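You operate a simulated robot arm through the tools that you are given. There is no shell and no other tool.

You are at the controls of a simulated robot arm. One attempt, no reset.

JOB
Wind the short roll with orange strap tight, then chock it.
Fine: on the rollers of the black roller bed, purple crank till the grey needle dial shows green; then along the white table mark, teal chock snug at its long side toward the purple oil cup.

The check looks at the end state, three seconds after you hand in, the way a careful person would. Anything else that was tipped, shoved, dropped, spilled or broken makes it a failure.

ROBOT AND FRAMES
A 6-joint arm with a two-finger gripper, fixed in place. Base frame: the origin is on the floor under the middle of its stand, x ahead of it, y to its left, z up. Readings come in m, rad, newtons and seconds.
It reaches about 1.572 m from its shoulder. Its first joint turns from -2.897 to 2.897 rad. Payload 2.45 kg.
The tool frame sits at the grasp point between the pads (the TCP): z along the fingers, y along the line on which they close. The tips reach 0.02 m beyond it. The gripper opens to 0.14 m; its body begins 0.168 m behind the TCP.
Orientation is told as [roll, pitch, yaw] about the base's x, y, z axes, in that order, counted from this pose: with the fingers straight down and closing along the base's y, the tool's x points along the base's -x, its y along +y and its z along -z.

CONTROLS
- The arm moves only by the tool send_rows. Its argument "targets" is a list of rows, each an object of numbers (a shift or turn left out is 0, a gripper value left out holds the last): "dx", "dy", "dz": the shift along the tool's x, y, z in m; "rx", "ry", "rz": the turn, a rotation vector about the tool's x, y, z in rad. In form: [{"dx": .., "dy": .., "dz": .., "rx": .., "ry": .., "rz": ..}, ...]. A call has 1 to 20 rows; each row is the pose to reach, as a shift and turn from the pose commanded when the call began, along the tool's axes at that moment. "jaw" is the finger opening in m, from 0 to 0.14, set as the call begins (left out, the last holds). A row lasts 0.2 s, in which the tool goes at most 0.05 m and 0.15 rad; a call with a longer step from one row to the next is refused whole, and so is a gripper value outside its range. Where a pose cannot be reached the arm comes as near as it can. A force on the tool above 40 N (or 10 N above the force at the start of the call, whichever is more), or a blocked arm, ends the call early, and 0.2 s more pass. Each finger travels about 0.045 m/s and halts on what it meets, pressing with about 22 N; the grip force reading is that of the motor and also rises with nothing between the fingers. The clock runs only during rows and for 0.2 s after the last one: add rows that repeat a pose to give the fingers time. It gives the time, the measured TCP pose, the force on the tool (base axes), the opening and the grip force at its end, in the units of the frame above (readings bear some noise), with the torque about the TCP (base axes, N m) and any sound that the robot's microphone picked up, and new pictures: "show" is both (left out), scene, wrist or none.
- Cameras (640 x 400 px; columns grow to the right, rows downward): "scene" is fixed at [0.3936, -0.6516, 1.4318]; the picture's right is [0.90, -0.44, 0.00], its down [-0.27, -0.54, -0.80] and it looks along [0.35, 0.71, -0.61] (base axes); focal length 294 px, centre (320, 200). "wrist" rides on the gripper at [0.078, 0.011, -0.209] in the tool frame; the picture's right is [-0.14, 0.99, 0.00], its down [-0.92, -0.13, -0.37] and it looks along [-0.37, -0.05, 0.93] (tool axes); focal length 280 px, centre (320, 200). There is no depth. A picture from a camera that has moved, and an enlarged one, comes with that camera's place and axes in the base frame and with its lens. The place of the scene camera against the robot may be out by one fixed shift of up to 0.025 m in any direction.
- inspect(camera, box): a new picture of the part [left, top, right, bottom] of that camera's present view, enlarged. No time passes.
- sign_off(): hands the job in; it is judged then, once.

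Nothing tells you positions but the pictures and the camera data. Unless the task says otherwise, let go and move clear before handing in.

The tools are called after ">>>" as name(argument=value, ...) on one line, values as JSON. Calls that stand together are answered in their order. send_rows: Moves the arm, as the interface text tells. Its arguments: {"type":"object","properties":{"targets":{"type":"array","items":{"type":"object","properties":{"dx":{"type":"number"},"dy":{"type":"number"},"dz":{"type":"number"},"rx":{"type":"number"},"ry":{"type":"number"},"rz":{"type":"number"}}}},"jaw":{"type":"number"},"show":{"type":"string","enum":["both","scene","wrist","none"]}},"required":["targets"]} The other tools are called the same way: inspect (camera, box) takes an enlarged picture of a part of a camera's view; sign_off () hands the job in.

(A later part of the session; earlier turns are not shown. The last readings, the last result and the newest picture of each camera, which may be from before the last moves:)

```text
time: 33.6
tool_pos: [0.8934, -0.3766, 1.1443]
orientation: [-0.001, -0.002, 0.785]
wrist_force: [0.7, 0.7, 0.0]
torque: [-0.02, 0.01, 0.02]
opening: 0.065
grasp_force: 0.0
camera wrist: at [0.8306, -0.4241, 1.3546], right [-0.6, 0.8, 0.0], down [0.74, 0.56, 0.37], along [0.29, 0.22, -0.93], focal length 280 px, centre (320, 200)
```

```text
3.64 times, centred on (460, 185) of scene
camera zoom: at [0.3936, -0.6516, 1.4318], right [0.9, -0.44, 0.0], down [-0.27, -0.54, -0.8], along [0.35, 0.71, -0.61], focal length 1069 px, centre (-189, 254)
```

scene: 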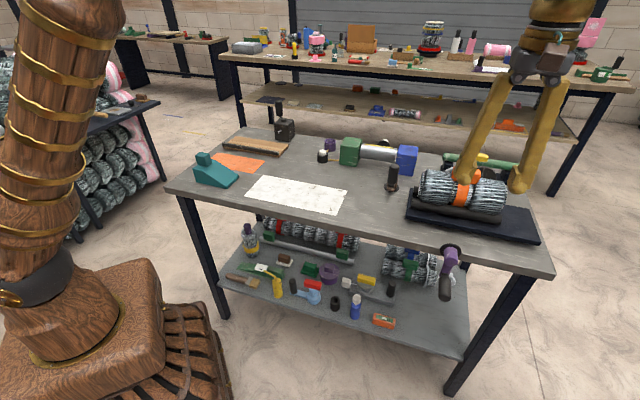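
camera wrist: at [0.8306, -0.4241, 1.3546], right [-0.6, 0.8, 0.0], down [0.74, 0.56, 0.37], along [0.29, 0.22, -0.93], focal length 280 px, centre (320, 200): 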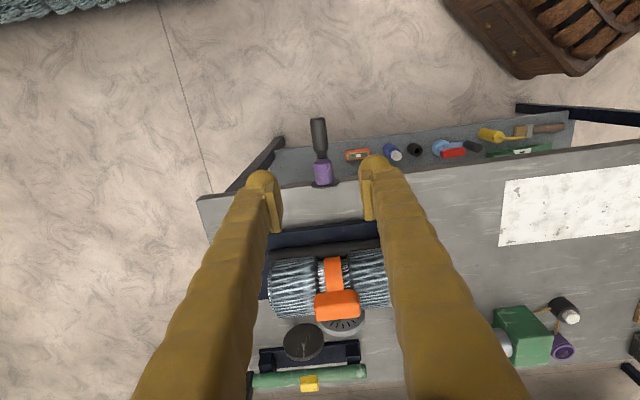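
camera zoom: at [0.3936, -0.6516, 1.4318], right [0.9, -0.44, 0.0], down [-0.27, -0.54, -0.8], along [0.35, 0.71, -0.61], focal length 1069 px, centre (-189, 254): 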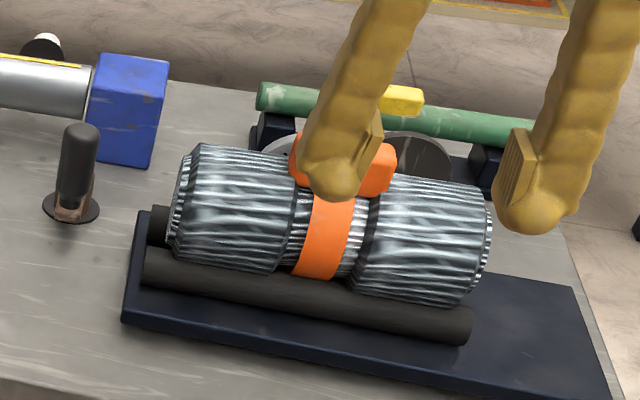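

The gripper is centred above the crank handle. I'll descend part of the way and check.

>>> send_rows(targets=[{"dz": 0.045}, {"dz": 0.09}, {"dz": 0.135}, {"dz": 0.18}, {"dz": 0.225}, {"dz": 0.265}, {"dz": 0.29}], show="both")

>>> inspect(camera="wrist", box=[200, 40, 440, 340])

>>> inspect(camera="scene", box=[380, 200, 540, 310])

```text
time: 35.2
tool_pos: [0.8933, -0.3779, 0.8551]
orientation: [-0.002, -0.001, 0.786]
wrist_force: [-0.8, -0.2, 0.6]
torque: [0.01, 0.02, 0.0]
opening: 0.0652
grasp_force: 0.0
camera wrist: at [0.83, -0.4246, 1.0659], right [-0.6, 0.8, 0.0], down [0.74, 0.56, 0.37], along [0.29, 0.22, -0.93], focal length 280 px, centre (320, 200)
```

scene: 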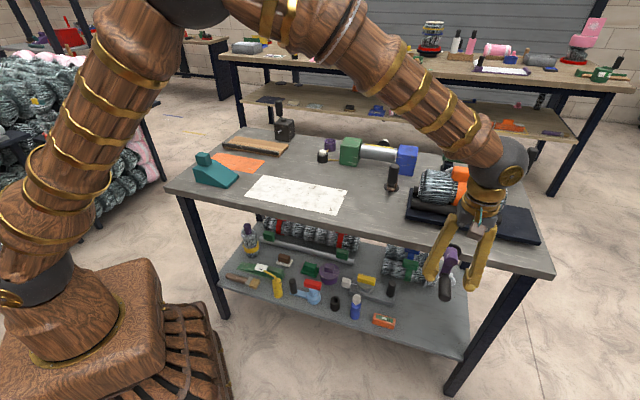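
wrist: 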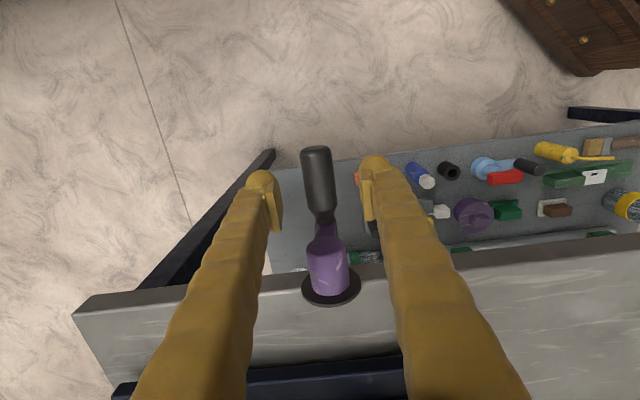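

```text
1.33 times, centred on (320, 190) of wrist
camera zoom: at [0.83, -0.4246, 1.0659], right [-0.6, 0.8, 0.0], down [0.74, 0.56, 0.37], along [0.29, 0.22, -0.93], focal length 374 px, centre (320, 213)
```

zoom: 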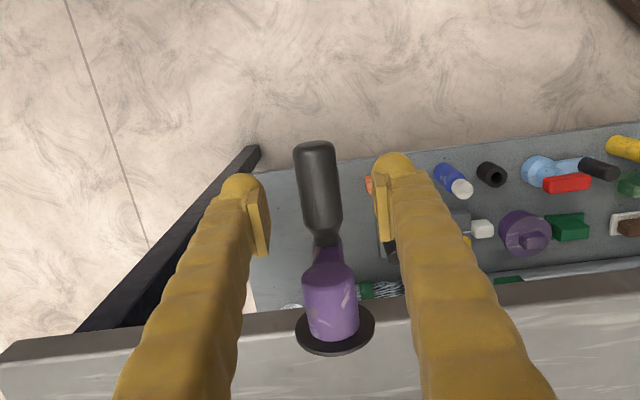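

```text
3.64 times, centred on (460, 255) of scene
camera zoom: at [0.3936, -0.6516, 1.4318], right [0.9, -0.44, 0.0], down [-0.27, -0.54, -0.8], along [0.35, 0.71, -0.61], focal length 1069 px, centre (-189, 0)
```

zoom: 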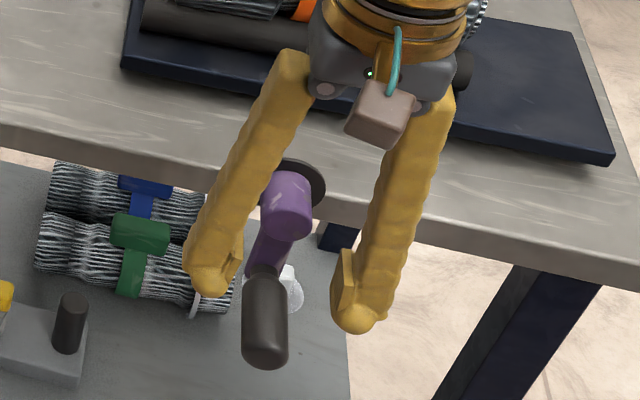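

It's well aligned: e1 of both hub and handle is about 0.899. I'll descend to handle height and close.

>>> send_rows(targets=[{"dz": 0.02}, {"dz": 0.035}, {"dz": 0.046}, {"dz": 0.046}], show="none")

>>> send_rows(targets=[{"dz": 0.0}, {"dz": 0.0}, {"dz": 0.0}, {"dz": 0.0}, {"dz": 0.0}], jaw=0.01, show="both")

>>> inspect(camera="scene", box=[380, 200, 540, 310])

>>> inspect(camera="scene", box=[380, 130, 540, 240])

```text
time: 36.2
tool_pos: [0.8916, -0.3777, 0.8095]
orientation: [-0.001, 0.001, 0.785]
wrist_force: [-0.4, 0.0, 0.0]
torque: [0.01, 0.0, 0.0]
opening: 0.0649
grasp_force: 0.1
```

```text
time: 37.4
tool_pos: [0.8926, -0.379, 0.8094]
orientation: [-0.001, 0.0, 0.786]
wrist_force: [19.9, -17.8, 2.5]
torque: [-0.19, -0.19, 0.04]
opening: 0.0296
grasp_force: 44.6
camera wrist: at [0.8296, -0.4263, 1.0197], right [-0.6, 0.8, 0.0], down [0.74, 0.56, 0.37], along [0.3, 0.22, -0.93], focal length 280 px, centre (320, 200)
```

scene: 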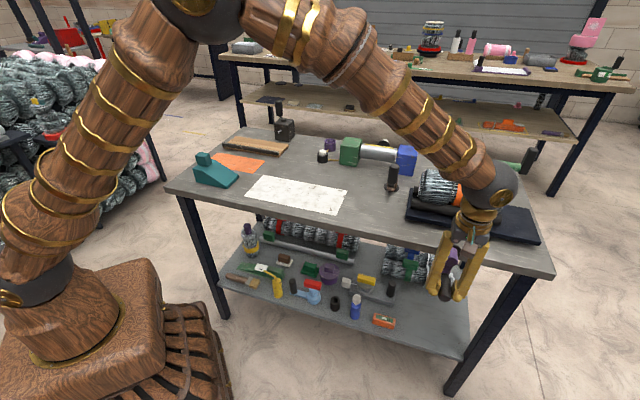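
wrist: 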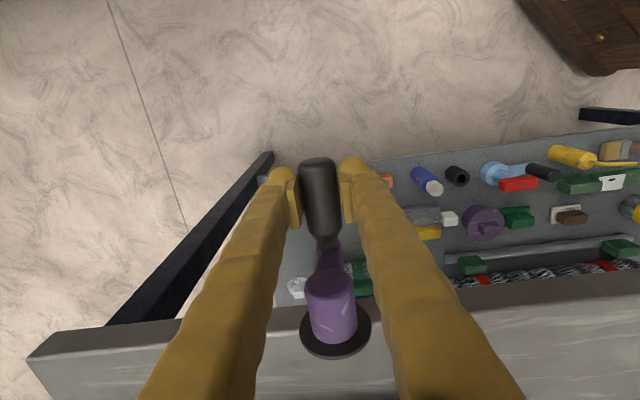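

```text
3.64 times, centred on (460, 255) of scene
camera zoom: at [0.3936, -0.6516, 1.4318], right [0.9, -0.44, 0.0], down [-0.27, -0.54, -0.8], along [0.35, 0.71, -0.61], focal length 1069 px, centre (-189, 0)
```

zoom: 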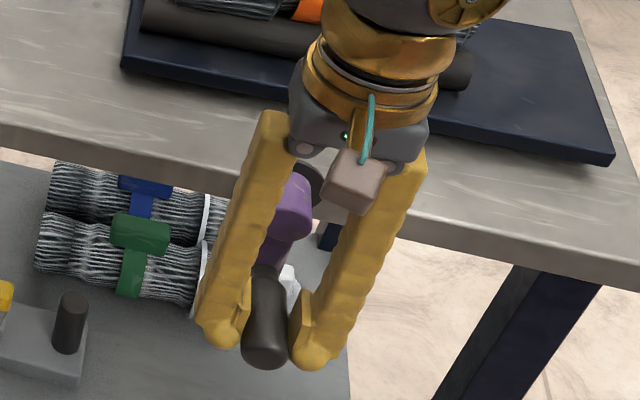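

```text
3.64 times, centred on (460, 185) of scene
camera zoom: at [0.3936, -0.6516, 1.4318], right [0.9, -0.44, 0.0], down [-0.27, -0.54, -0.8], along [0.35, 0.71, -0.61], focal length 1069 px, centre (-189, 254)
```

zoom: 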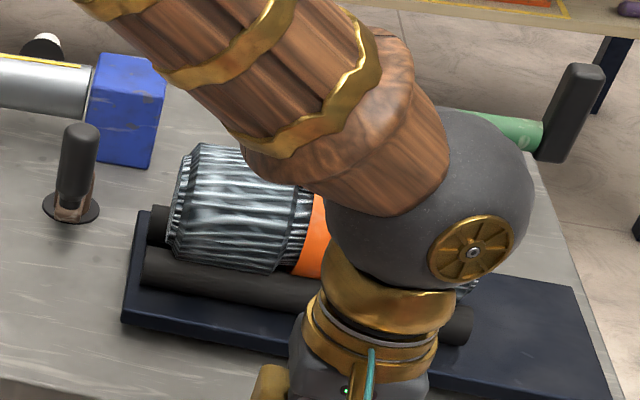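

The handle is gripped (opening 0.030), but there's a side load of about 27 N toward +e1, so the handle sits slightly off-centre and the crank resists turning. I'll shift +e1 to relieve it and see how stiff the crank is.

>>> send_rows(targets=[{"dy": -0.0015}, {"dy": -0.003}, {"dy": -0.003}], show="none")

```text
time: 38.2
tool_pos: [0.8939, -0.379, 0.8085]
orientation: [0.0, 0.003, 0.787]
wrist_force: [-9.0, -4.4, 19.8]
torque: [-0.11, 0.14, -0.12]
opening: 0.0295
grasp_force: 44.7
```

The load changed direction to upward and outward. I'll open slightly into a loose cage to zero the loads and then feel the crank's resistance cleanly.

>>> send_rows(targets=[{"dy": 0.0}, {"dy": 0.0}, {"dy": 0.0}], jaw=0.045, show="wrist")

>>> inspect(camera="wrist", box=[240, 120, 400, 380])

```text
time: 39.0
tool_pos: [0.8948, -0.38, 0.8087]
orientation: [0.0, -0.001, 0.786]
wrist_force: [-0.5, -0.2, -0.4]
torque: [-0.01, 0.01, 0.01]
opening: 0.0448
grasp_force: 0.0
camera wrist: at [0.8317, -0.4275, 1.0191], right [-0.6, 0.8, 0.0], down [0.74, 0.56, 0.37], along [0.29, 0.22, -0.93], focal length 280 px, centre (320, 200)
```

wrist: 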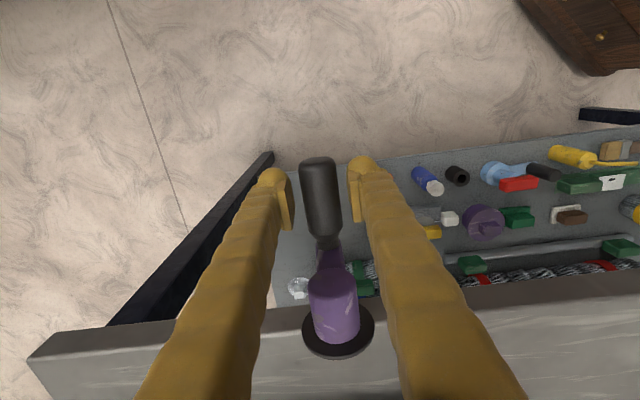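

```text
1.54 times, centred on (320, 250) of wrist
camera zoom: at [0.8317, -0.4275, 1.0191], right [-0.6, 0.8, 0.0], down [0.74, 0.56, 0.37], along [0.29, 0.22, -0.93], focal length 431 px, centre (320, 123)
```

zoom: 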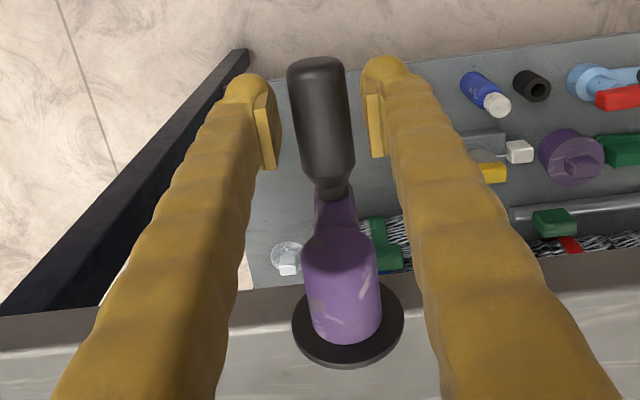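

Loads are zero and the handle is centred in the cage (e1≈0.901). Now I'll push it gently clockwise as seen from outside (toward -e1) and watch the force and whether it moves.

>>> send_rows(targets=[{"dy": 0.0}, {"dy": 0.004}, {"dy": 0.008}, {"dy": 0.012}, {"dy": 0.012}], jaw=0.034, show="wrist")

>>> inspect(camera="wrist", box=[240, 120, 400, 380])

```text
time: 40.2
tool_pos: [0.8878, -0.3719, 0.8089]
orientation: [-0.001, 0.001, 0.787]
wrist_force: [11.0, -22.5, 1.0]
torque: [-0.22, -0.15, -0.21]
opening: 0.0499
grasp_force: 11.9
camera wrist: at [0.8235, -0.4187, 1.0204], right [-0.6, 0.8, 0.0], down [0.74, 0.56, 0.37], along [0.29, 0.22, -0.93], focal length 280 px, centre (320, 200)
```

wrist: 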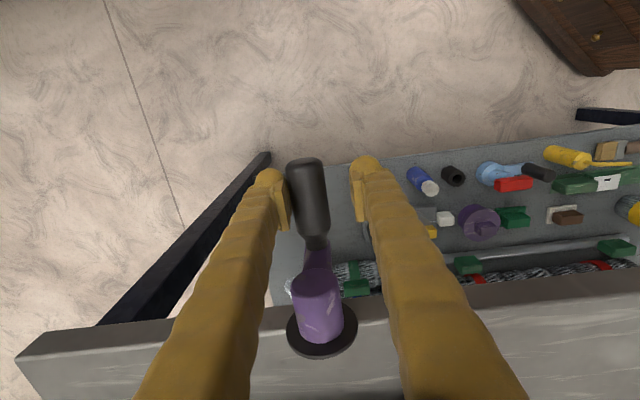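

```text
1.54 times, centred on (320, 250) of wrist
camera zoom: at [0.8235, -0.4187, 1.0204], right [-0.6, 0.8, 0.0], down [0.74, 0.56, 0.37], along [0.29, 0.22, -0.93], focal length 431 px, centre (320, 123)
```

zoom: 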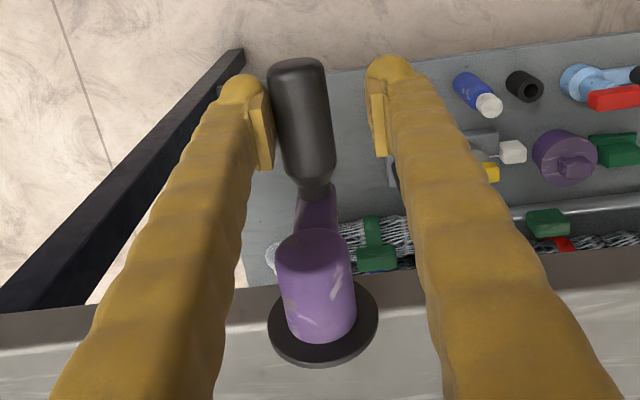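

The crank didn't move that way: the finger was pushed back at about 24 N. I'll try the opposite sense with the same gentle push toward +e1.

>>> send_rows(targets=[{"dy": -0.006}, {"dy": -0.012}, {"dy": -0.016}, {"dy": -0.02}, {"dy": -0.024}, {"dy": -0.024}], jaw=0.034, show="wrist")

>>> inspect(camera="wrist", box=[240, 120, 400, 380])

```text
time: 41.6
tool_pos: [0.9052, -0.3882, 0.8107]
orientation: [0.001, -0.001, 0.785]
wrist_force: [-2.1, 3.0, -1.4]
torque: [-0.04, 0.04, -0.02]
opening: 0.0357
grasp_force: 1.5
camera wrist: at [0.8409, -0.4351, 1.0202], right [-0.6, 0.8, 0.0], down [0.74, 0.56, 0.37], along [0.29, 0.22, -0.93], focal length 280 px, centre (320, 200)
```

wrist: 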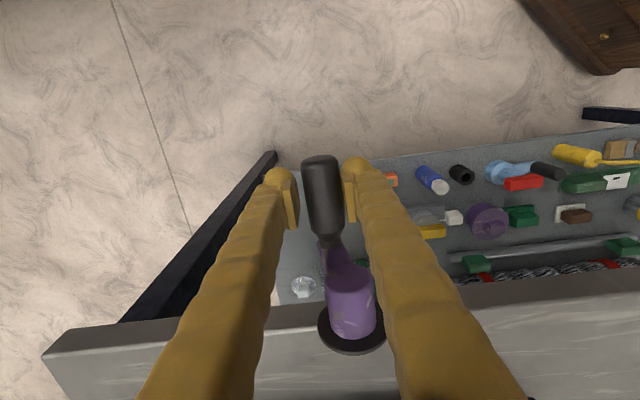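

```text
1.54 times, centred on (320, 250) of wrist
camera zoom: at [0.8409, -0.4351, 1.0202], right [-0.6, 0.8, 0.0], down [0.74, 0.56, 0.37], along [0.29, 0.22, -0.93], focal length 431 px, centre (320, 123)
```

zoom: 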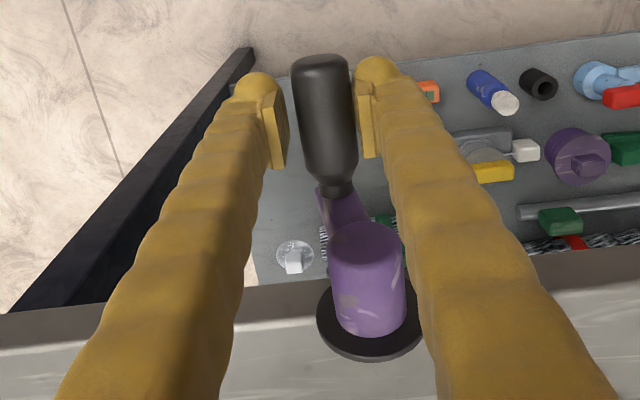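

The crank turns freely the other way (toward +e1), so it acts as a ratchet, with only about 4 N of resistance. I'll centre on the handle and grip it to drive around the arc.

>>> send_rows(targets=[{"dy": 0.002}, {"dy": 0.0036}, {"dy": 0.0036}], show="none")

>>> send_rows(targets=[{"dy": 0.0}, {"dy": 0.0}, {"dy": 0.0}], jaw=0.02, show="none")

```text
time: 42.4
tool_pos: [0.9017, -0.3855, 0.8094]
orientation: [-0.001, 0.0, 0.784]
wrist_force: [-0.4, -0.1, 0.1]
torque: [0.0, 0.0, -0.05]
opening: 0.0341
grasp_force: 0.0
```

```text
time: 43.2
tool_pos: [0.9023, -0.3847, 0.8101]
orientation: [0.001, 0.001, 0.787]
wrist_force: [0.6, 1.0, -0.1]
torque: [0.05, 0.0, -0.05]
opening: 0.0298
grasp_force: 45.4
```

Gripped with balanced forces. I'll drive along the arc to about 50° and check the residual force to refine the circle.

>>> send_rows(targets=[{"dy": -0.0073, "dz": -0.0018}, {"dy": -0.0143, "dz": -0.0046}, {"dy": -0.0208, "dz": -0.0084}, {"dy": -0.0268, "dz": -0.0131}, {"dy": -0.032, "dz": -0.0185}, {"dy": -0.032, "dz": -0.0185}], show="wrist")

>>> inspect(camera="wrist", box=[240, 120, 400, 380])

```text
time: 44.6
tool_pos: [0.9246, -0.4064, 0.8282]
orientation: [-0.002, 0.0, 0.786]
wrist_force: [14.5, -22.4, -27.1]
torque: [-0.22, -0.17, -0.05]
opening: 0.0295
grasp_force: 45.2
camera wrist: at [0.8609, -0.4548, 1.0381], right [-0.6, 0.8, 0.0], down [0.74, 0.56, 0.37], along [0.29, 0.22, -0.93], focal length 280 px, centre (320, 200)
```

wrist: 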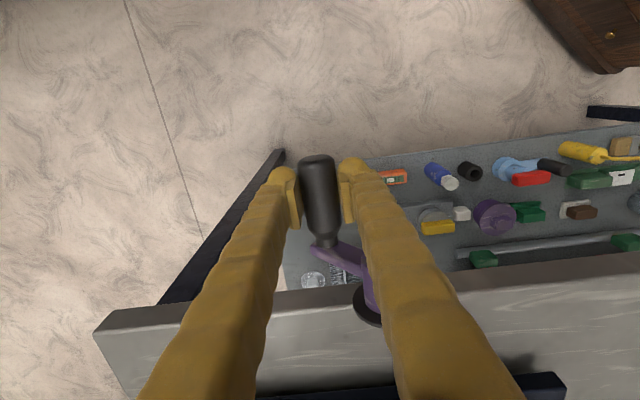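

```text
1.54 times, centred on (320, 250) of wrist
camera zoom: at [0.8609, -0.4548, 1.0381], right [-0.6, 0.8, 0.0], down [0.74, 0.56, 0.37], along [0.29, 0.22, -0.93], focal length 431 px, centre (320, 123)
```

zoom: 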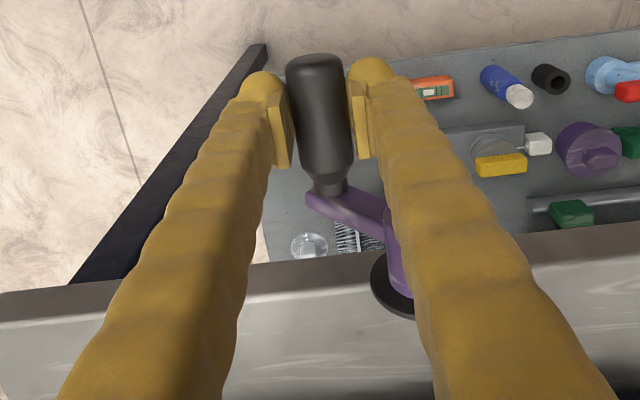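

The residual force is almost purely radial outward (about 37 N), so the true crank radius is larger than I assumed. I'll ease outward a few mm and re-measure.

>>> send_rows(targets=[{"dy": -0.0015, "dz": 0.0013}, {"dy": -0.003, "dz": 0.0026}, {"dy": -0.003, "dz": 0.0026}], show="none")

```text
time: 45.5
tool_pos: [0.9244, -0.4078, 0.8283]
orientation: [0.003, 0.001, 0.785]
wrist_force: [-8.7, 3.9, 7.7]
torque: [0.02, 0.13, -0.04]
opening: 0.0292
grasp_force: 45.3
stopped in row 3: the force on the tool passed its limit at 50 N (the readings are from after the stop); the commanded pose is now the measured one
```

The arm is very stiff (commanded and measured poses nearly match), so a firm grip around an imperfect circle jams. I'll release, lift off, and check how the dial responded to the first ~50° of crank.

>>> send_rows(targets=[{"dz": 0.0}, {"dz": 0.0}, {"dz": 0.0}, {"dz": -0.02}, {"dz": -0.06}, {"dz": -0.105}, {"dz": -0.15}, {"dz": -0.195}, {"dz": -0.24}, {"dz": -0.285}, {"dz": -0.33}, {"dz": -0.37, "dy": 0.02, "dx": -0.02}, {"dz": -0.37, "dy": 0.04, "dx": -0.055}], jaw=0.07, show="none")

>>> send_rows(targets=[{"dz": 0.0}, {"dz": 0.0}, {"dz": 0.0}, {"dz": 0.0}], jaw=0.14, show="both")

>>> inspect(camera="wrist", box=[260, 180, 380, 340])

>>> inspect(camera="scene", box=[400, 150, 520, 300])

```text
time: 48.2
tool_pos: [0.9379, -0.34, 1.1972]
orientation: [0.002, 0.0, 0.785]
wrist_force: [0.6, -0.1, 0.7]
torque: [0.03, 0.01, 0.02]
opening: 0.0699
grasp_force: 0.1
```

```text
time: 49.2
tool_pos: [0.9377, -0.3396, 1.1971]
orientation: [0.0, -0.001, 0.786]
wrist_force: [0.4, 0.0, 0.4]
torque: [-0.03, 0.01, 0.0]
opening: 0.14
grasp_force: 0.0
camera wrist: at [0.8744, -0.3881, 1.4074], right [-0.6, 0.8, 0.0], down [0.74, 0.56, 0.37], along [0.29, 0.22, -0.93], focal length 280 px, centre (320, 200)
```

scene: 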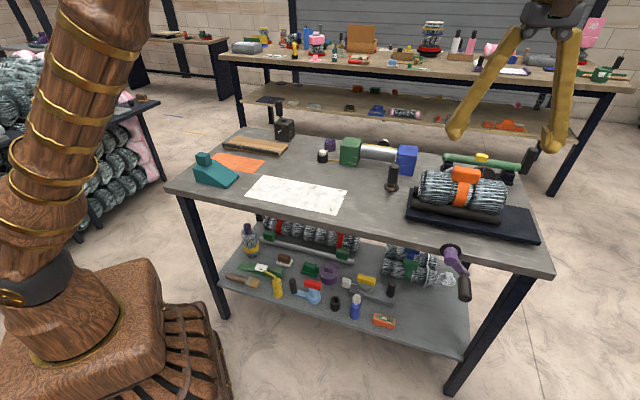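
wrist: 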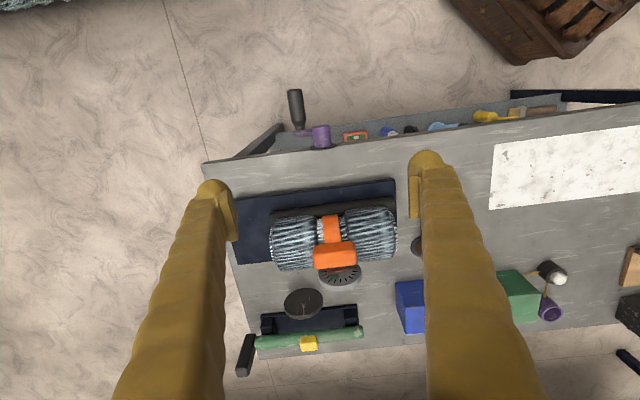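

```text
2.50 times, centred on (320, 260) of wrist
camera zoom: at [0.8744, -0.3881, 1.4074], right [-0.6, 0.8, 0.0], down [0.74, 0.56, 0.37], along [0.29, 0.22, -0.93], focal length 701 px, centre (320, 50)
```

zoom: 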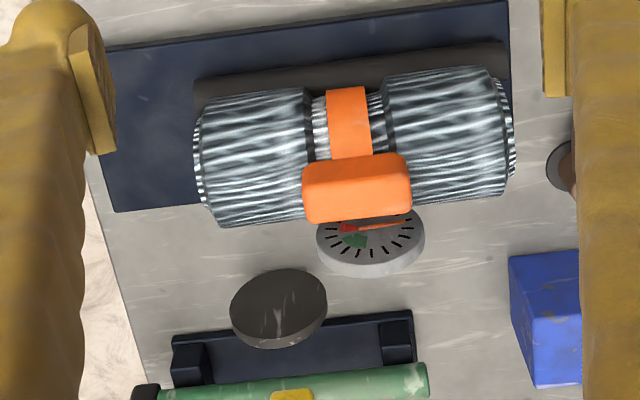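

```text
2.67 times, centred on (460, 225) of scene
camera zoom: at [0.3936, -0.6516, 1.4318], right [0.9, -0.44, 0.0], down [-0.27, -0.54, -0.8], along [0.35, 0.71, -0.61], focal length 784 px, centre (-53, 133)
```

zoom: 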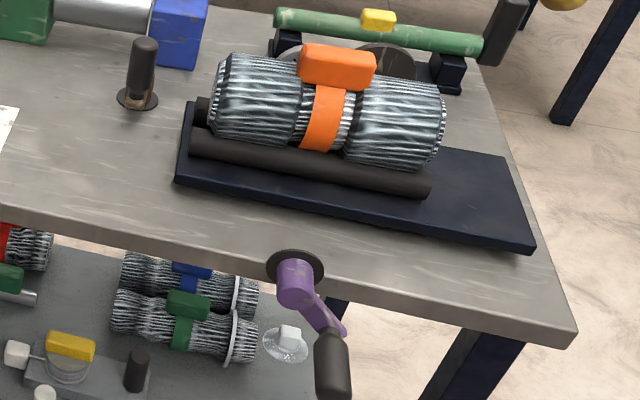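

The first ~45° barely moved the needle, so several turns will probably be needed. Because the crank ratchets, I'll use the closed fingers as a horizontal peg pushing the handle around its circle (r≈0.06, centre e1≈0.901, z≈0.869). First step: stage the gripper outside the table with the jaws closed.

>>> send_rows(targets=[{"dx": 0.0203, "dy": 0.0004, "dz": 0.0, "rz": 0.1428}, {"dx": 0.0405, "dy": 0.0008, "dz": 0.0, "rz": 0.2856}, {"dx": 0.0608, "dy": 0.0012, "dz": 0.01, "rz": 0.4284}, {"dx": 0.0811, "dy": 0.0016, "dz": 0.02, "rz": 0.5712}, {"dx": 0.1014, "dy": 0.002, "dz": 0.03, "rz": 0.714}, {"dx": 0.1216, "dy": 0.0024, "dz": 0.04, "rz": 0.8568}, {"dx": 0.1419, "dy": 0.0028, "dz": 0.05, "rz": 0.9996}, {"dx": 0.1622, "dy": 0.0032, "dz": 0.06, "rz": 1.1424}, {"dx": 0.1825, "dy": 0.0036, "dz": 0.075, "rz": 1.2852}, {"dx": 0.2027, "dy": 0.004, "dz": 0.085, "rz": 1.428}, {"dx": 0.223, "dy": 0.004, "dz": 0.097, "rz": 1.5708}], jaw=0.0, show="none")

>>> send_rows(targets=[{"dz": 0.026, "rx": -0.1428}, {"dz": 0.053, "rx": -0.2856}, {"dz": 0.08, "rx": -0.4284}, {"dz": 0.107, "rx": -0.5712}, {"dz": 0.133, "rx": -0.714}, {"dz": 0.16, "rx": -0.8568}, {"dz": 0.187, "rx": -0.9996}, {"dz": 0.213, "rx": -1.1424}, {"dz": 0.24, "rx": -1.2852}, {"dz": 0.267, "rx": -1.428}, {"dz": 0.293, "rx": -1.5708}], show="both")

```text
time: 51.6
tool_pos: [0.7762, -0.4972, 1.1017]
orientation: [-0.001, 0.0, -0.785]
wrist_force: [-1.2, -0.6, -0.8]
torque: [0.01, -0.02, 0.01]
opening: 0.0001
grasp_force: 21.2
```

```text
time: 54.0
tool_pos: [0.7778, -0.4969, 0.8069]
orientation: [1.573, -0.001, -0.785]
wrist_force: [0.0, 0.6, 0.3]
torque: [-0.1, 0.07, 0.07]
opening: 0.0
grasp_force: 22.1
camera wrist: at [0.5733, -0.5884, 0.8197], right [0.1, -0.1, 0.99], down [0.39, -0.91, -0.13], along [0.92, 0.4, -0.05], focal length 280 px, centre (320, 200)
```

scene: 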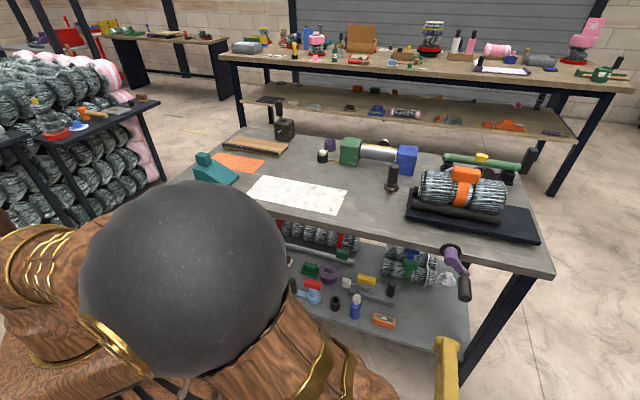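
wrist: 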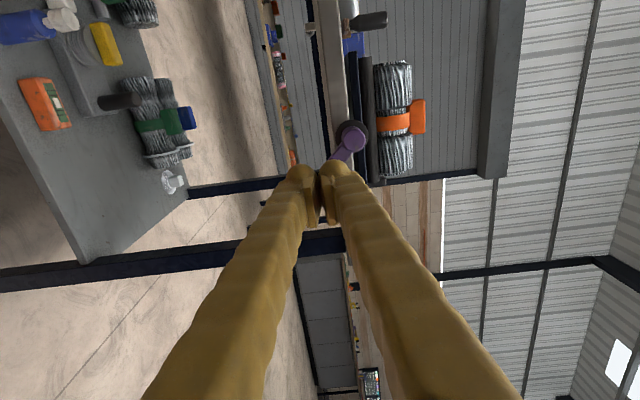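

The horizontal pose works, and I can see the buckle still points straight up, so the roll hasn't tumbled. I'll insert the closed fingers beside the handle, under the hub.

>>> send_rows(targets=[{"dx": 0.006, "dz": 0.04}, {"dx": 0.01, "dz": 0.085}, {"dx": 0.01, "dz": 0.13}, {"dx": 0.01, "dz": 0.171}], show="both")

>>> inspect(camera="scene", box=[380, 220, 520, 320])

>>> inspect(camera="wrist", box=[240, 60, 440, 240])

```text
time: 55.0
tool_pos: [0.889, -0.3675, 0.8078]
orientation: [1.571, 0.002, -0.785]
wrist_force: [-0.1, 0.2, -0.2]
torque: [0.0, 0.02, 0.02]
opening: 0.0
grasp_force: 21.7
camera wrist: at [0.6873, -0.4605, 0.8203], right [0.1, -0.1, 0.99], down [0.39, -0.91, -0.13], along [0.92, 0.4, -0.05], focal length 280 px, centre (320, 200)
```

scene: 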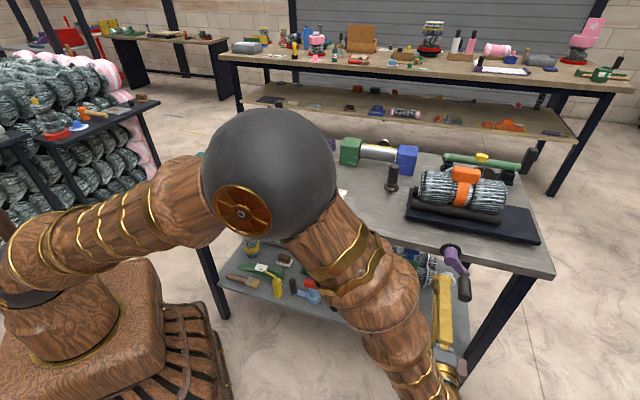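
wrist: 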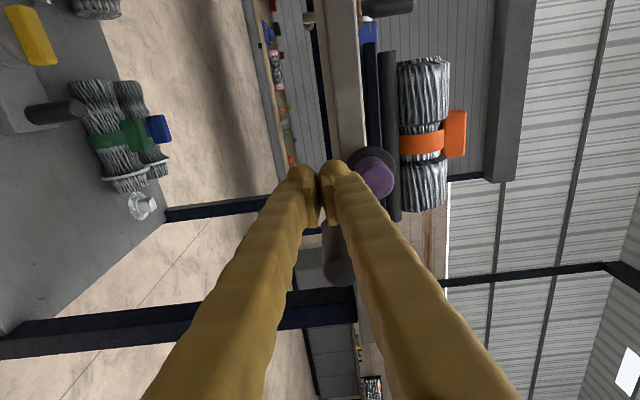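

```text
4.00 times, centred on (450, 270) of scene
camera zoom: at [0.3936, -0.6516, 1.4318], right [0.9, -0.44, 0.0], down [-0.27, -0.54, -0.8], along [0.35, 0.71, -0.61], focal length 1176 px, centre (-200, -80)
```

zoom: 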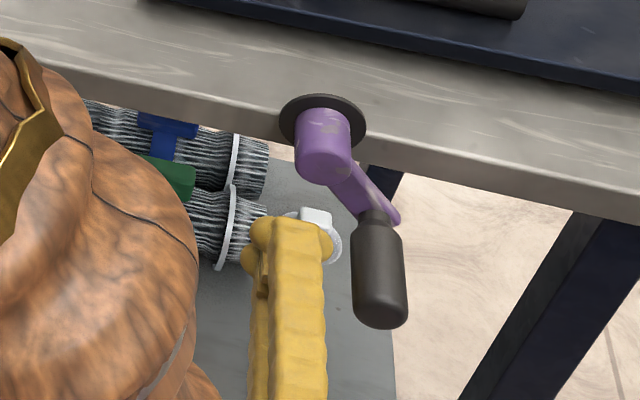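

```text
2.22 times, centred on (340, 150) of wrist
camera zoom: at [0.6873, -0.4605, 0.8203], right [0.1, -0.1, 0.99], down [0.39, -0.91, -0.13], along [0.92, 0.4, -0.05], focal length 623 px, centre (276, 311)
```

zoom: 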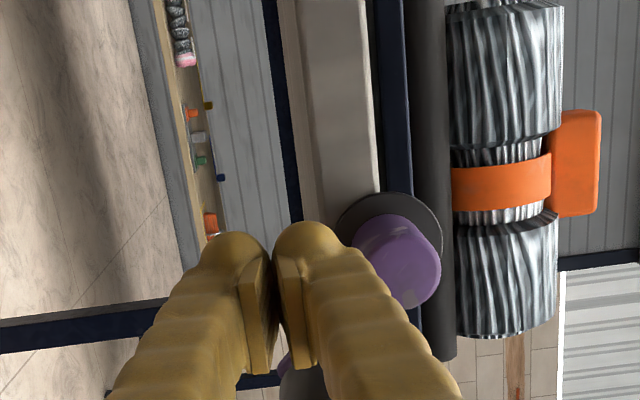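

The peg is just left of the handle, below the hub. I'll sweep it around the arc to push the handle to roughly 105°.

>>> send_rows(targets=[{"dx": -0.0125, "dy": -0.0008}, {"dx": -0.0211, "dy": -0.0002}, {"dx": -0.0296, "dy": 0.0016}, {"dx": -0.0377, "dy": 0.0046}, {"dx": -0.0454, "dy": 0.0086}, {"dx": -0.0524, "dy": 0.0137}, {"dx": -0.0586, "dy": 0.0197}, {"dx": -0.0639, "dy": 0.0265}, {"dx": -0.0682, "dy": 0.034}, {"dx": -0.0715, "dy": 0.042}], show="both")

>>> inspect(camera="scene", box=[400, 150, 540, 320])

```text
time: 57.2
tool_pos: [0.9396, -0.4191, 0.8501]
orientation: [1.57, 0.0, -0.784]
wrist_force: [0.6, -1.3, -2.6]
torque: [0.08, -0.07, 0.04]
opening: 0.0
grasp_force: 22.4
camera wrist: at [0.7369, -0.5112, 0.8617], right [0.1, -0.1, 0.99], down [0.39, -0.91, -0.13], along [0.92, 0.4, -0.05], focal length 280 px, centre (320, 200)
```

scene: 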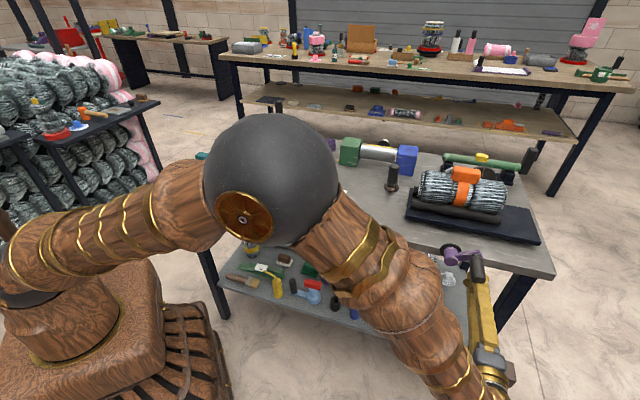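
wrist: 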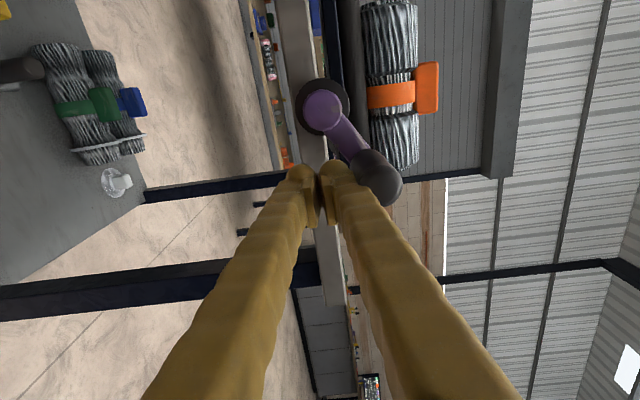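

```text
2.35 times, centred on (470, 235) of scene
camera zoom: at [0.3936, -0.6516, 1.4318], right [0.9, -0.44, 0.0], down [-0.27, -0.54, -0.8], along [0.35, 0.71, -0.61], focal length 692 px, centre (-33, 118)
```

zoom: 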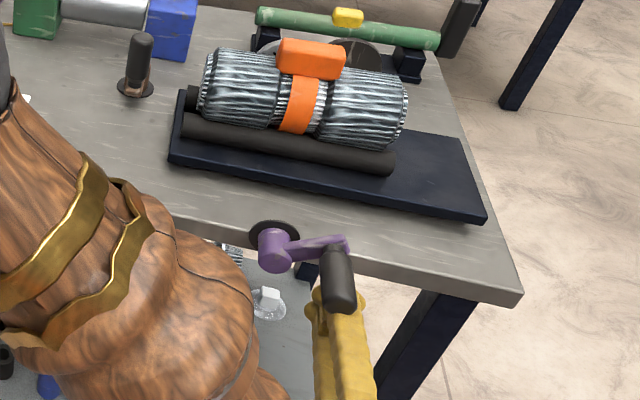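

The peg method works with only about 3 N. I'll continue over the top, about another 140°, then check the dial.

>>> send_rows(targets=[{"dx": -0.0024, "dy": 0.0106}, {"dx": -0.003, "dy": 0.0214}, {"dx": -0.0016, "dy": 0.0321}, {"dx": 0.0015, "dy": 0.0424}, {"dx": 0.0064, "dy": 0.0521}, {"dx": 0.0129, "dy": 0.0607}, {"dx": 0.0208, "dy": 0.0681}, {"dx": 0.0299, "dy": 0.0739}, {"dx": 0.0398, "dy": 0.0782}, {"dx": 0.0504, "dy": 0.0806}, {"dx": 0.0612, "dy": 0.0812}, {"dx": 0.0719, "dy": 0.0798}, {"dx": 0.0822, "dy": 0.0767}, {"dx": 0.0919, "dy": 0.0718}], show="both")

>>> inspect(camera="scene", box=[400, 150, 540, 320])

```text
time: 60.2
tool_pos: [0.8754, -0.3533, 0.9213]
orientation: [1.572, 0.002, -0.784]
wrist_force: [0.2, -1.3, 1.0]
torque: [-0.03, 0.06, 0.04]
opening: 0.0
grasp_force: 22.5
camera wrist: at [0.6714, -0.4457, 0.9342], right [0.1, -0.1, 0.99], down [0.39, -0.91, -0.13], along [0.92, 0.4, -0.05], focal length 280 px, centre (320, 200)
```

scene: 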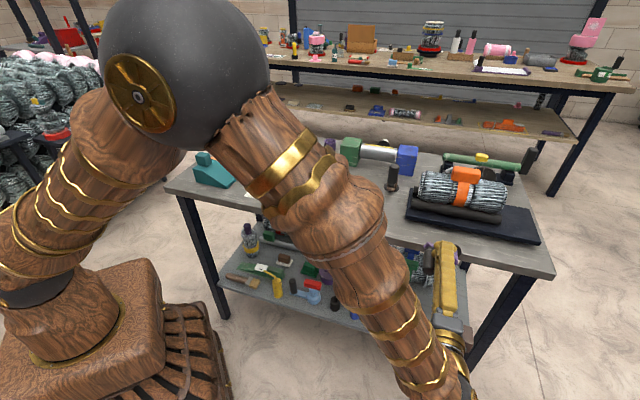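
wrist: 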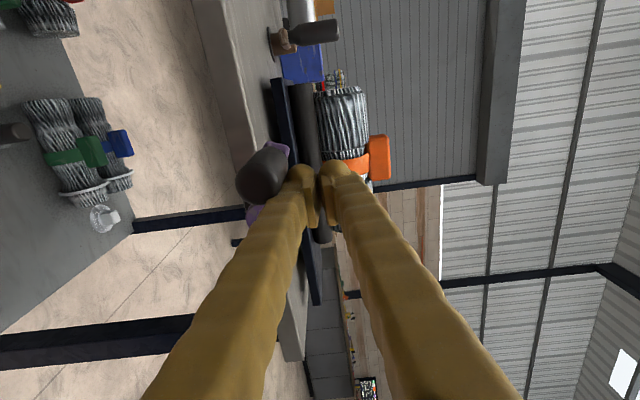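

```text
2.35 times, centred on (470, 235) of scene
camera zoom: at [0.3936, -0.6516, 1.4318], right [0.9, -0.44, 0.0], down [-0.27, -0.54, -0.8], along [0.35, 0.71, -0.61], focal length 692 px, centre (-33, 118)
```

zoom: 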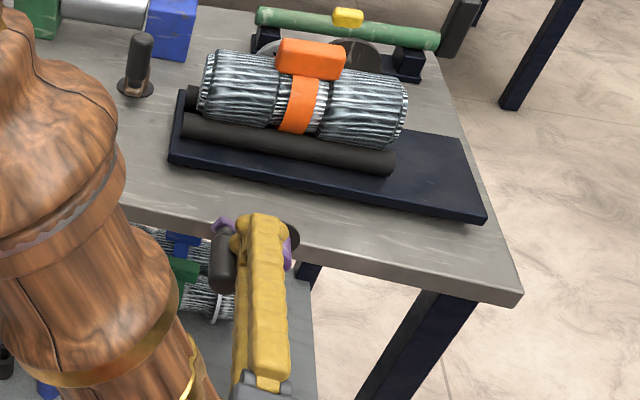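

The handle is now at about 260°. I'll back out and rise to look down over the roll at the dial.

>>> send_rows(targets=[{"dz": -0.04}, {"dz": -0.06, "dy": 0.02}, {"dz": -0.06, "dy": 0.06, "rx": 0.13}, {"dz": -0.05, "dy": 0.1, "rx": 0.26}, {"dz": -0.03, "dy": 0.14, "rx": 0.39}, {"dz": -0.005, "dy": 0.18, "rx": 0.52}, {"dz": 0.025, "dy": 0.215, "rx": 0.65, "dx": -0.01}, {"dz": 0.06, "dy": 0.24, "rx": 0.785, "dx": -0.03}, {"dz": 0.095, "dy": 0.26, "rx": 0.785, "dx": -0.045}, {"dz": 0.13, "dy": 0.27, "rx": 0.785, "dx": -0.055}, {"dz": 0.165, "dy": 0.2727, "rx": 0.785, "dx": -0.059}], show="both")

>>> inspect(camera="wrist", box=[230, 70, 330, 170])

>>> inspect(camera="scene", box=[400, 150, 540, 320])

```text
time: 62.6
tool_pos: [1.0336, -0.2768, 1.1964]
orientation: [0.786, 0.001, -0.786]
wrist_force: [-0.6, -0.4, 0.4]
torque: [-0.01, 0.02, -0.03]
opening: 0.0
grasp_force: 21.9
camera wrist: at [0.8795, -0.3203, 1.3524], right [0.59, 0.4, 0.7], down [0.4, -0.9, 0.17], along [0.7, 0.18, -0.69], focal length 280 px, centre (320, 200)
```

scene: 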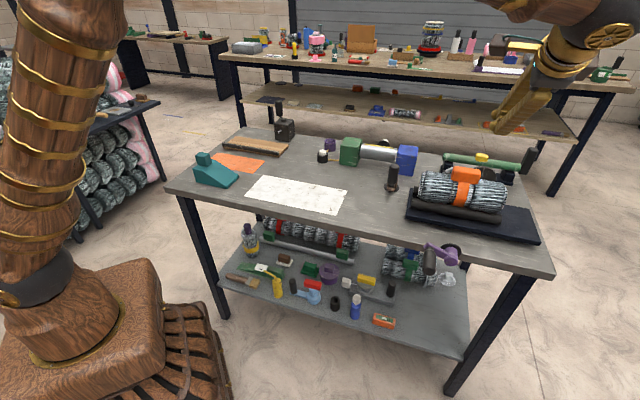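
wrist: 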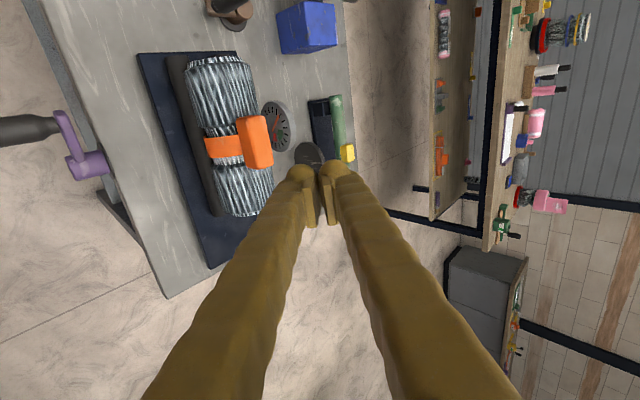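

```text
4.00 times, centred on (280, 120) of wrist
camera zoom: at [0.8795, -0.3203, 1.3524], right [0.59, 0.4, 0.7], down [0.4, -0.9, 0.17], along [0.7, 0.18, -0.69], focal length 1122 px, centre (480, 520)
```

zoom: 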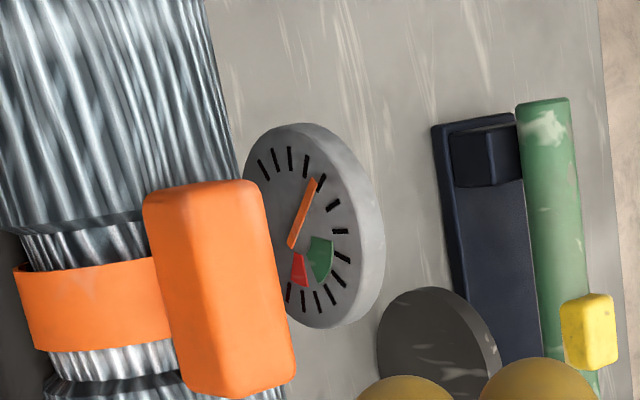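

```text
2.35 times, centred on (470, 235) of scene
camera zoom: at [0.3936, -0.6516, 1.4318], right [0.9, -0.44, 0.0], down [-0.27, -0.54, -0.8], along [0.35, 0.71, -0.61], focal length 692 px, centre (-33, 118)
```

zoom: 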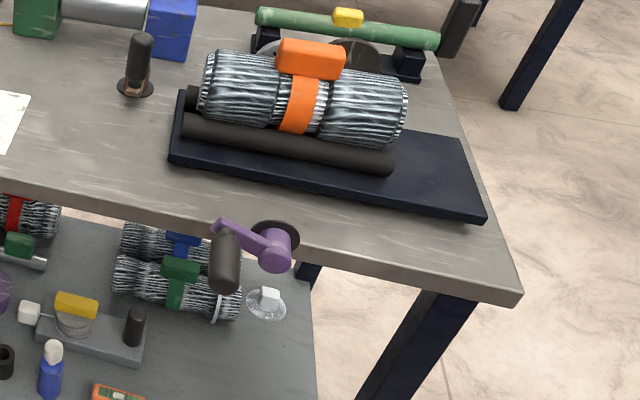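

The dial reads clearly: the needle has gone from about -27° to about +44° (measured from 9 o'clock) for roughly 259° of crank. The green zone spans about 100°–163°, so about 320° more crank should centre it. I'll go back to push, starting with staging.

>>> send_rows(targets=[{"dx": 0.005, "dy": -0.0283, "dz": -0.0283, "rx": -0.1}, {"dx": 0.01, "dy": -0.0672, "dz": -0.053, "rx": -0.2}, {"dx": 0.015, "dy": -0.1061, "dz": -0.0778, "rx": -0.3}, {"dx": 0.02, "dy": -0.1485, "dz": -0.099, "rx": -0.4}, {"dx": 0.025, "dy": -0.1945, "dz": -0.1096, "rx": -0.5}, {"dx": 0.03, "dy": -0.2404, "dz": -0.1131, "rx": -0.6}, {"dx": 0.035, "dy": -0.2793, "dz": -0.0955, "rx": -0.7}, {"dx": 0.04, "dy": -0.3111, "dz": -0.0636, "rx": -0.785}, {"dx": 0.045, "dy": -0.3253, "dz": -0.0424, "rx": -0.785}, {"dx": 0.05, "dy": -0.3465, "dz": -0.0071, "rx": -0.785}, {"dx": 0.0518, "dy": -0.358, "dz": 0.0255, "rx": -0.785}], show="both")

>>> inspect(camera="scene", box=[400, 150, 540, 320])

```text
time: 65.0
tool_pos: [0.8278, -0.4089, 0.9243]
orientation: [1.57, -0.001, -0.785]
wrist_force: [-0.4, 0.5, 0.0]
torque: [-0.05, 0.04, 0.04]
opening: 0.0
grasp_force: 22.2
camera wrist: at [0.6251, -0.5013, 0.9363], right [0.1, -0.1, 0.99], down [0.39, -0.91, -0.13], along [0.92, 0.4, -0.05], focal length 280 px, centre (320, 200)
```

scene: 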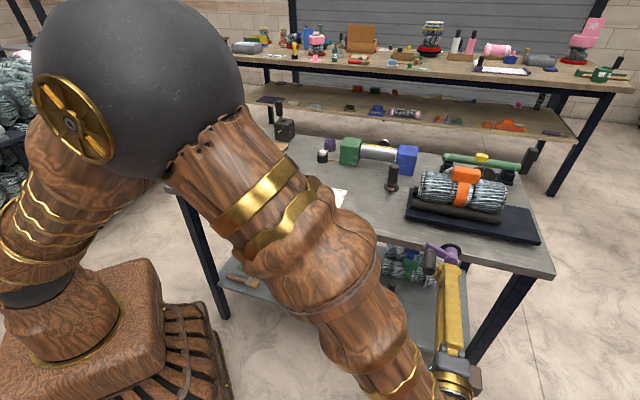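
wrist: 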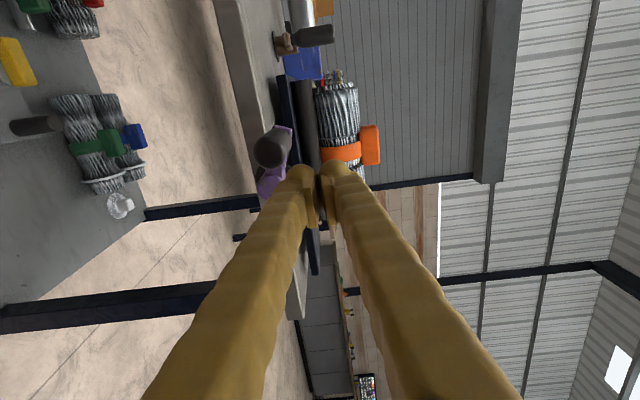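

```text
2.35 times, centred on (470, 235) of scene
camera zoom: at [0.3936, -0.6516, 1.4318], right [0.9, -0.44, 0.0], down [-0.27, -0.54, -0.8], along [0.35, 0.71, -0.61], focal length 692 px, centre (-33, 118)
```

zoom: 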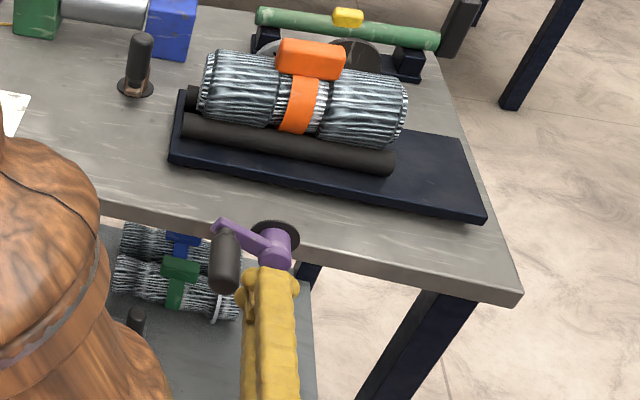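

The peg is positioned just behind the handle. I'll insert it and push about 215° further around.

>>> send_rows(targets=[{"dz": 0.04}, {"dz": 0.073}, {"dx": 0.0112, "dy": -0.0061, "dz": 0.073}, {"dx": 0.021, "dy": -0.0154, "dz": 0.073}, {"dx": 0.0285, "dy": -0.0267, "dz": 0.073}, {"dx": 0.0334, "dy": -0.0393, "dz": 0.073}, {"dx": 0.0354, "dy": -0.0526, "dz": 0.073}, {"dx": 0.0346, "dy": -0.0661, "dz": 0.073}, {"dx": 0.0308, "dy": -0.079, "dz": 0.073}, {"dx": 0.0243, "dy": -0.0909, "dz": 0.073}, {"dx": 0.0154, "dy": -0.101, "dz": 0.073}, {"dx": 0.0045, "dy": -0.109, "dz": 0.073}, {"dx": -0.0079, "dy": -0.1144, "dz": 0.073}, {"dx": -0.0211, "dy": -0.1171, "dz": 0.073}, {"dx": -0.0346, "dy": -0.1168, "dz": 0.073}, {"dx": -0.0477, "dy": -0.1136, "dz": 0.073}, {"dx": -0.0598, "dy": -0.1076, "dz": 0.073}, {"dx": -0.0703, "dy": -0.0991, "dz": 0.073}, {"dx": -0.0788, "dy": -0.0886, "dz": 0.073}, {"dx": -0.0848, "dy": -0.0765, "dz": 0.073}], show="both")

>>> inspect(camera="scene", box=[400, 150, 540, 320])

```text
time: 69.2
tool_pos: [0.9412, -0.4166, 0.847]
orientation: [1.571, 0.002, -0.785]
wrist_force: [0.5, 0.2, -2.0]
torque: [0.05, -0.01, 0.02]
opening: 0.0002
grasp_force: 21.6
camera wrist: at [0.7385, -0.5096, 0.8595], right [0.1, -0.1, 0.99], down [0.39, -0.91, -0.13], along [0.92, 0.4, -0.05], focal length 280 px, centre (320, 200)
```

scene: 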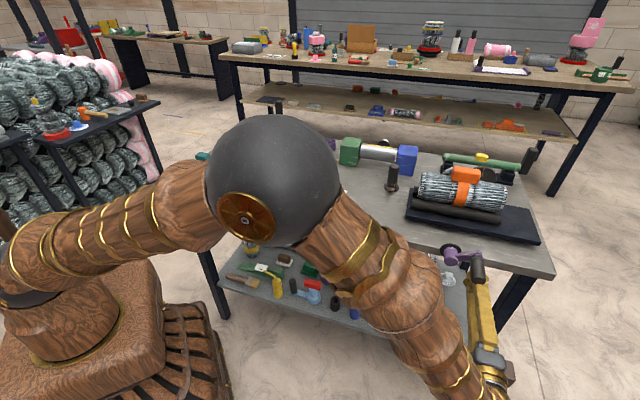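
wrist: 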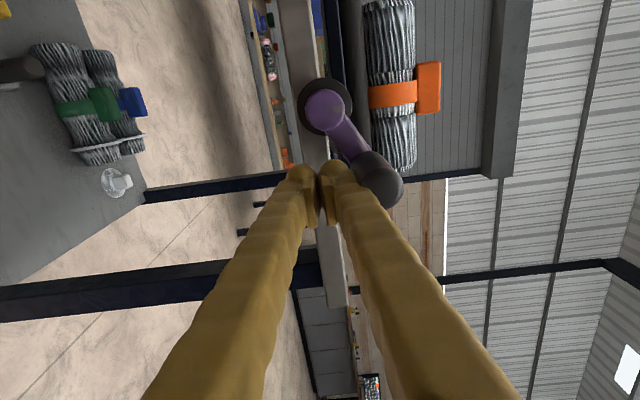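

```text
2.35 times, centred on (470, 235) of scene
camera zoom: at [0.3936, -0.6516, 1.4318], right [0.9, -0.44, 0.0], down [-0.27, -0.54, -0.8], along [0.35, 0.71, -0.61], focal length 692 px, centre (-33, 118)
```

zoom: 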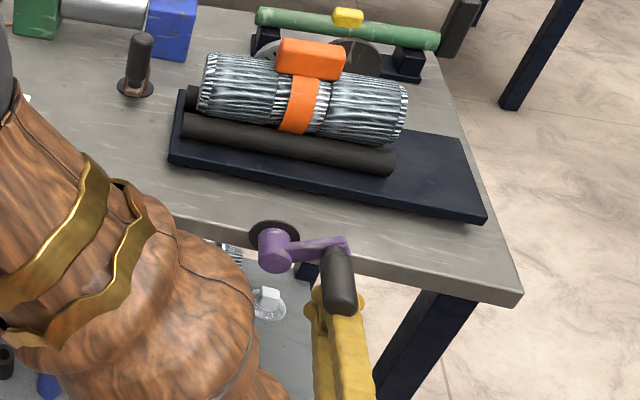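

The handle is around again at about 100° (total ≈460°). The needle should be near the start of green, so I'll back out and check before pushing further.

>>> send_rows(targets=[{"dz": -0.04}, {"dz": -0.08}, {"dz": -0.1, "dy": 0.03, "rx": 0.1}, {"dz": -0.1, "dy": 0.075, "rx": 0.2}, {"dz": -0.09, "dy": 0.12, "rx": 0.3}, {"dz": -0.075, "dy": 0.165, "rx": 0.4}, {"dz": -0.05, "dy": 0.205, "rx": 0.5}, {"dz": -0.02, "dy": 0.245, "rx": 0.6}, {"dz": 0.015, "dy": 0.28, "rx": 0.7, "dx": 0.01}, {"dz": 0.05, "dy": 0.31, "rx": 0.785, "dx": 0.02}, {"dz": 0.09, "dy": 0.335, "rx": 0.785, "dx": 0.03}, {"dz": 0.13, "dy": 0.349, "rx": 0.785, "dx": 0.0335}, {"dz": 0.164, "dy": 0.349, "rx": 0.785, "dx": 0.0335}], show="wrist")

>>> inspect(camera="wrist", box=[230, 70, 330, 170])

```text
refused: row 9 steps farther than a row can; nothing moved
```

```text
4.00 times, centred on (280, 120) of wrist
camera zoom: at [0.7385, -0.5096, 0.8595], right [0.1, -0.1, 0.99], down [0.39, -0.91, -0.13], along [0.92, 0.4, -0.05], focal length 1122 px, centre (480, 520)
```

zoom: 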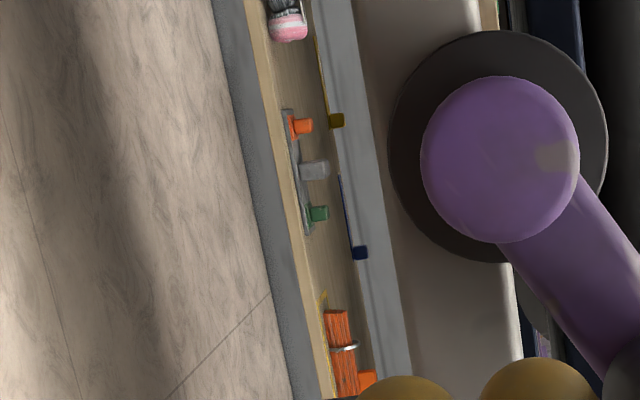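

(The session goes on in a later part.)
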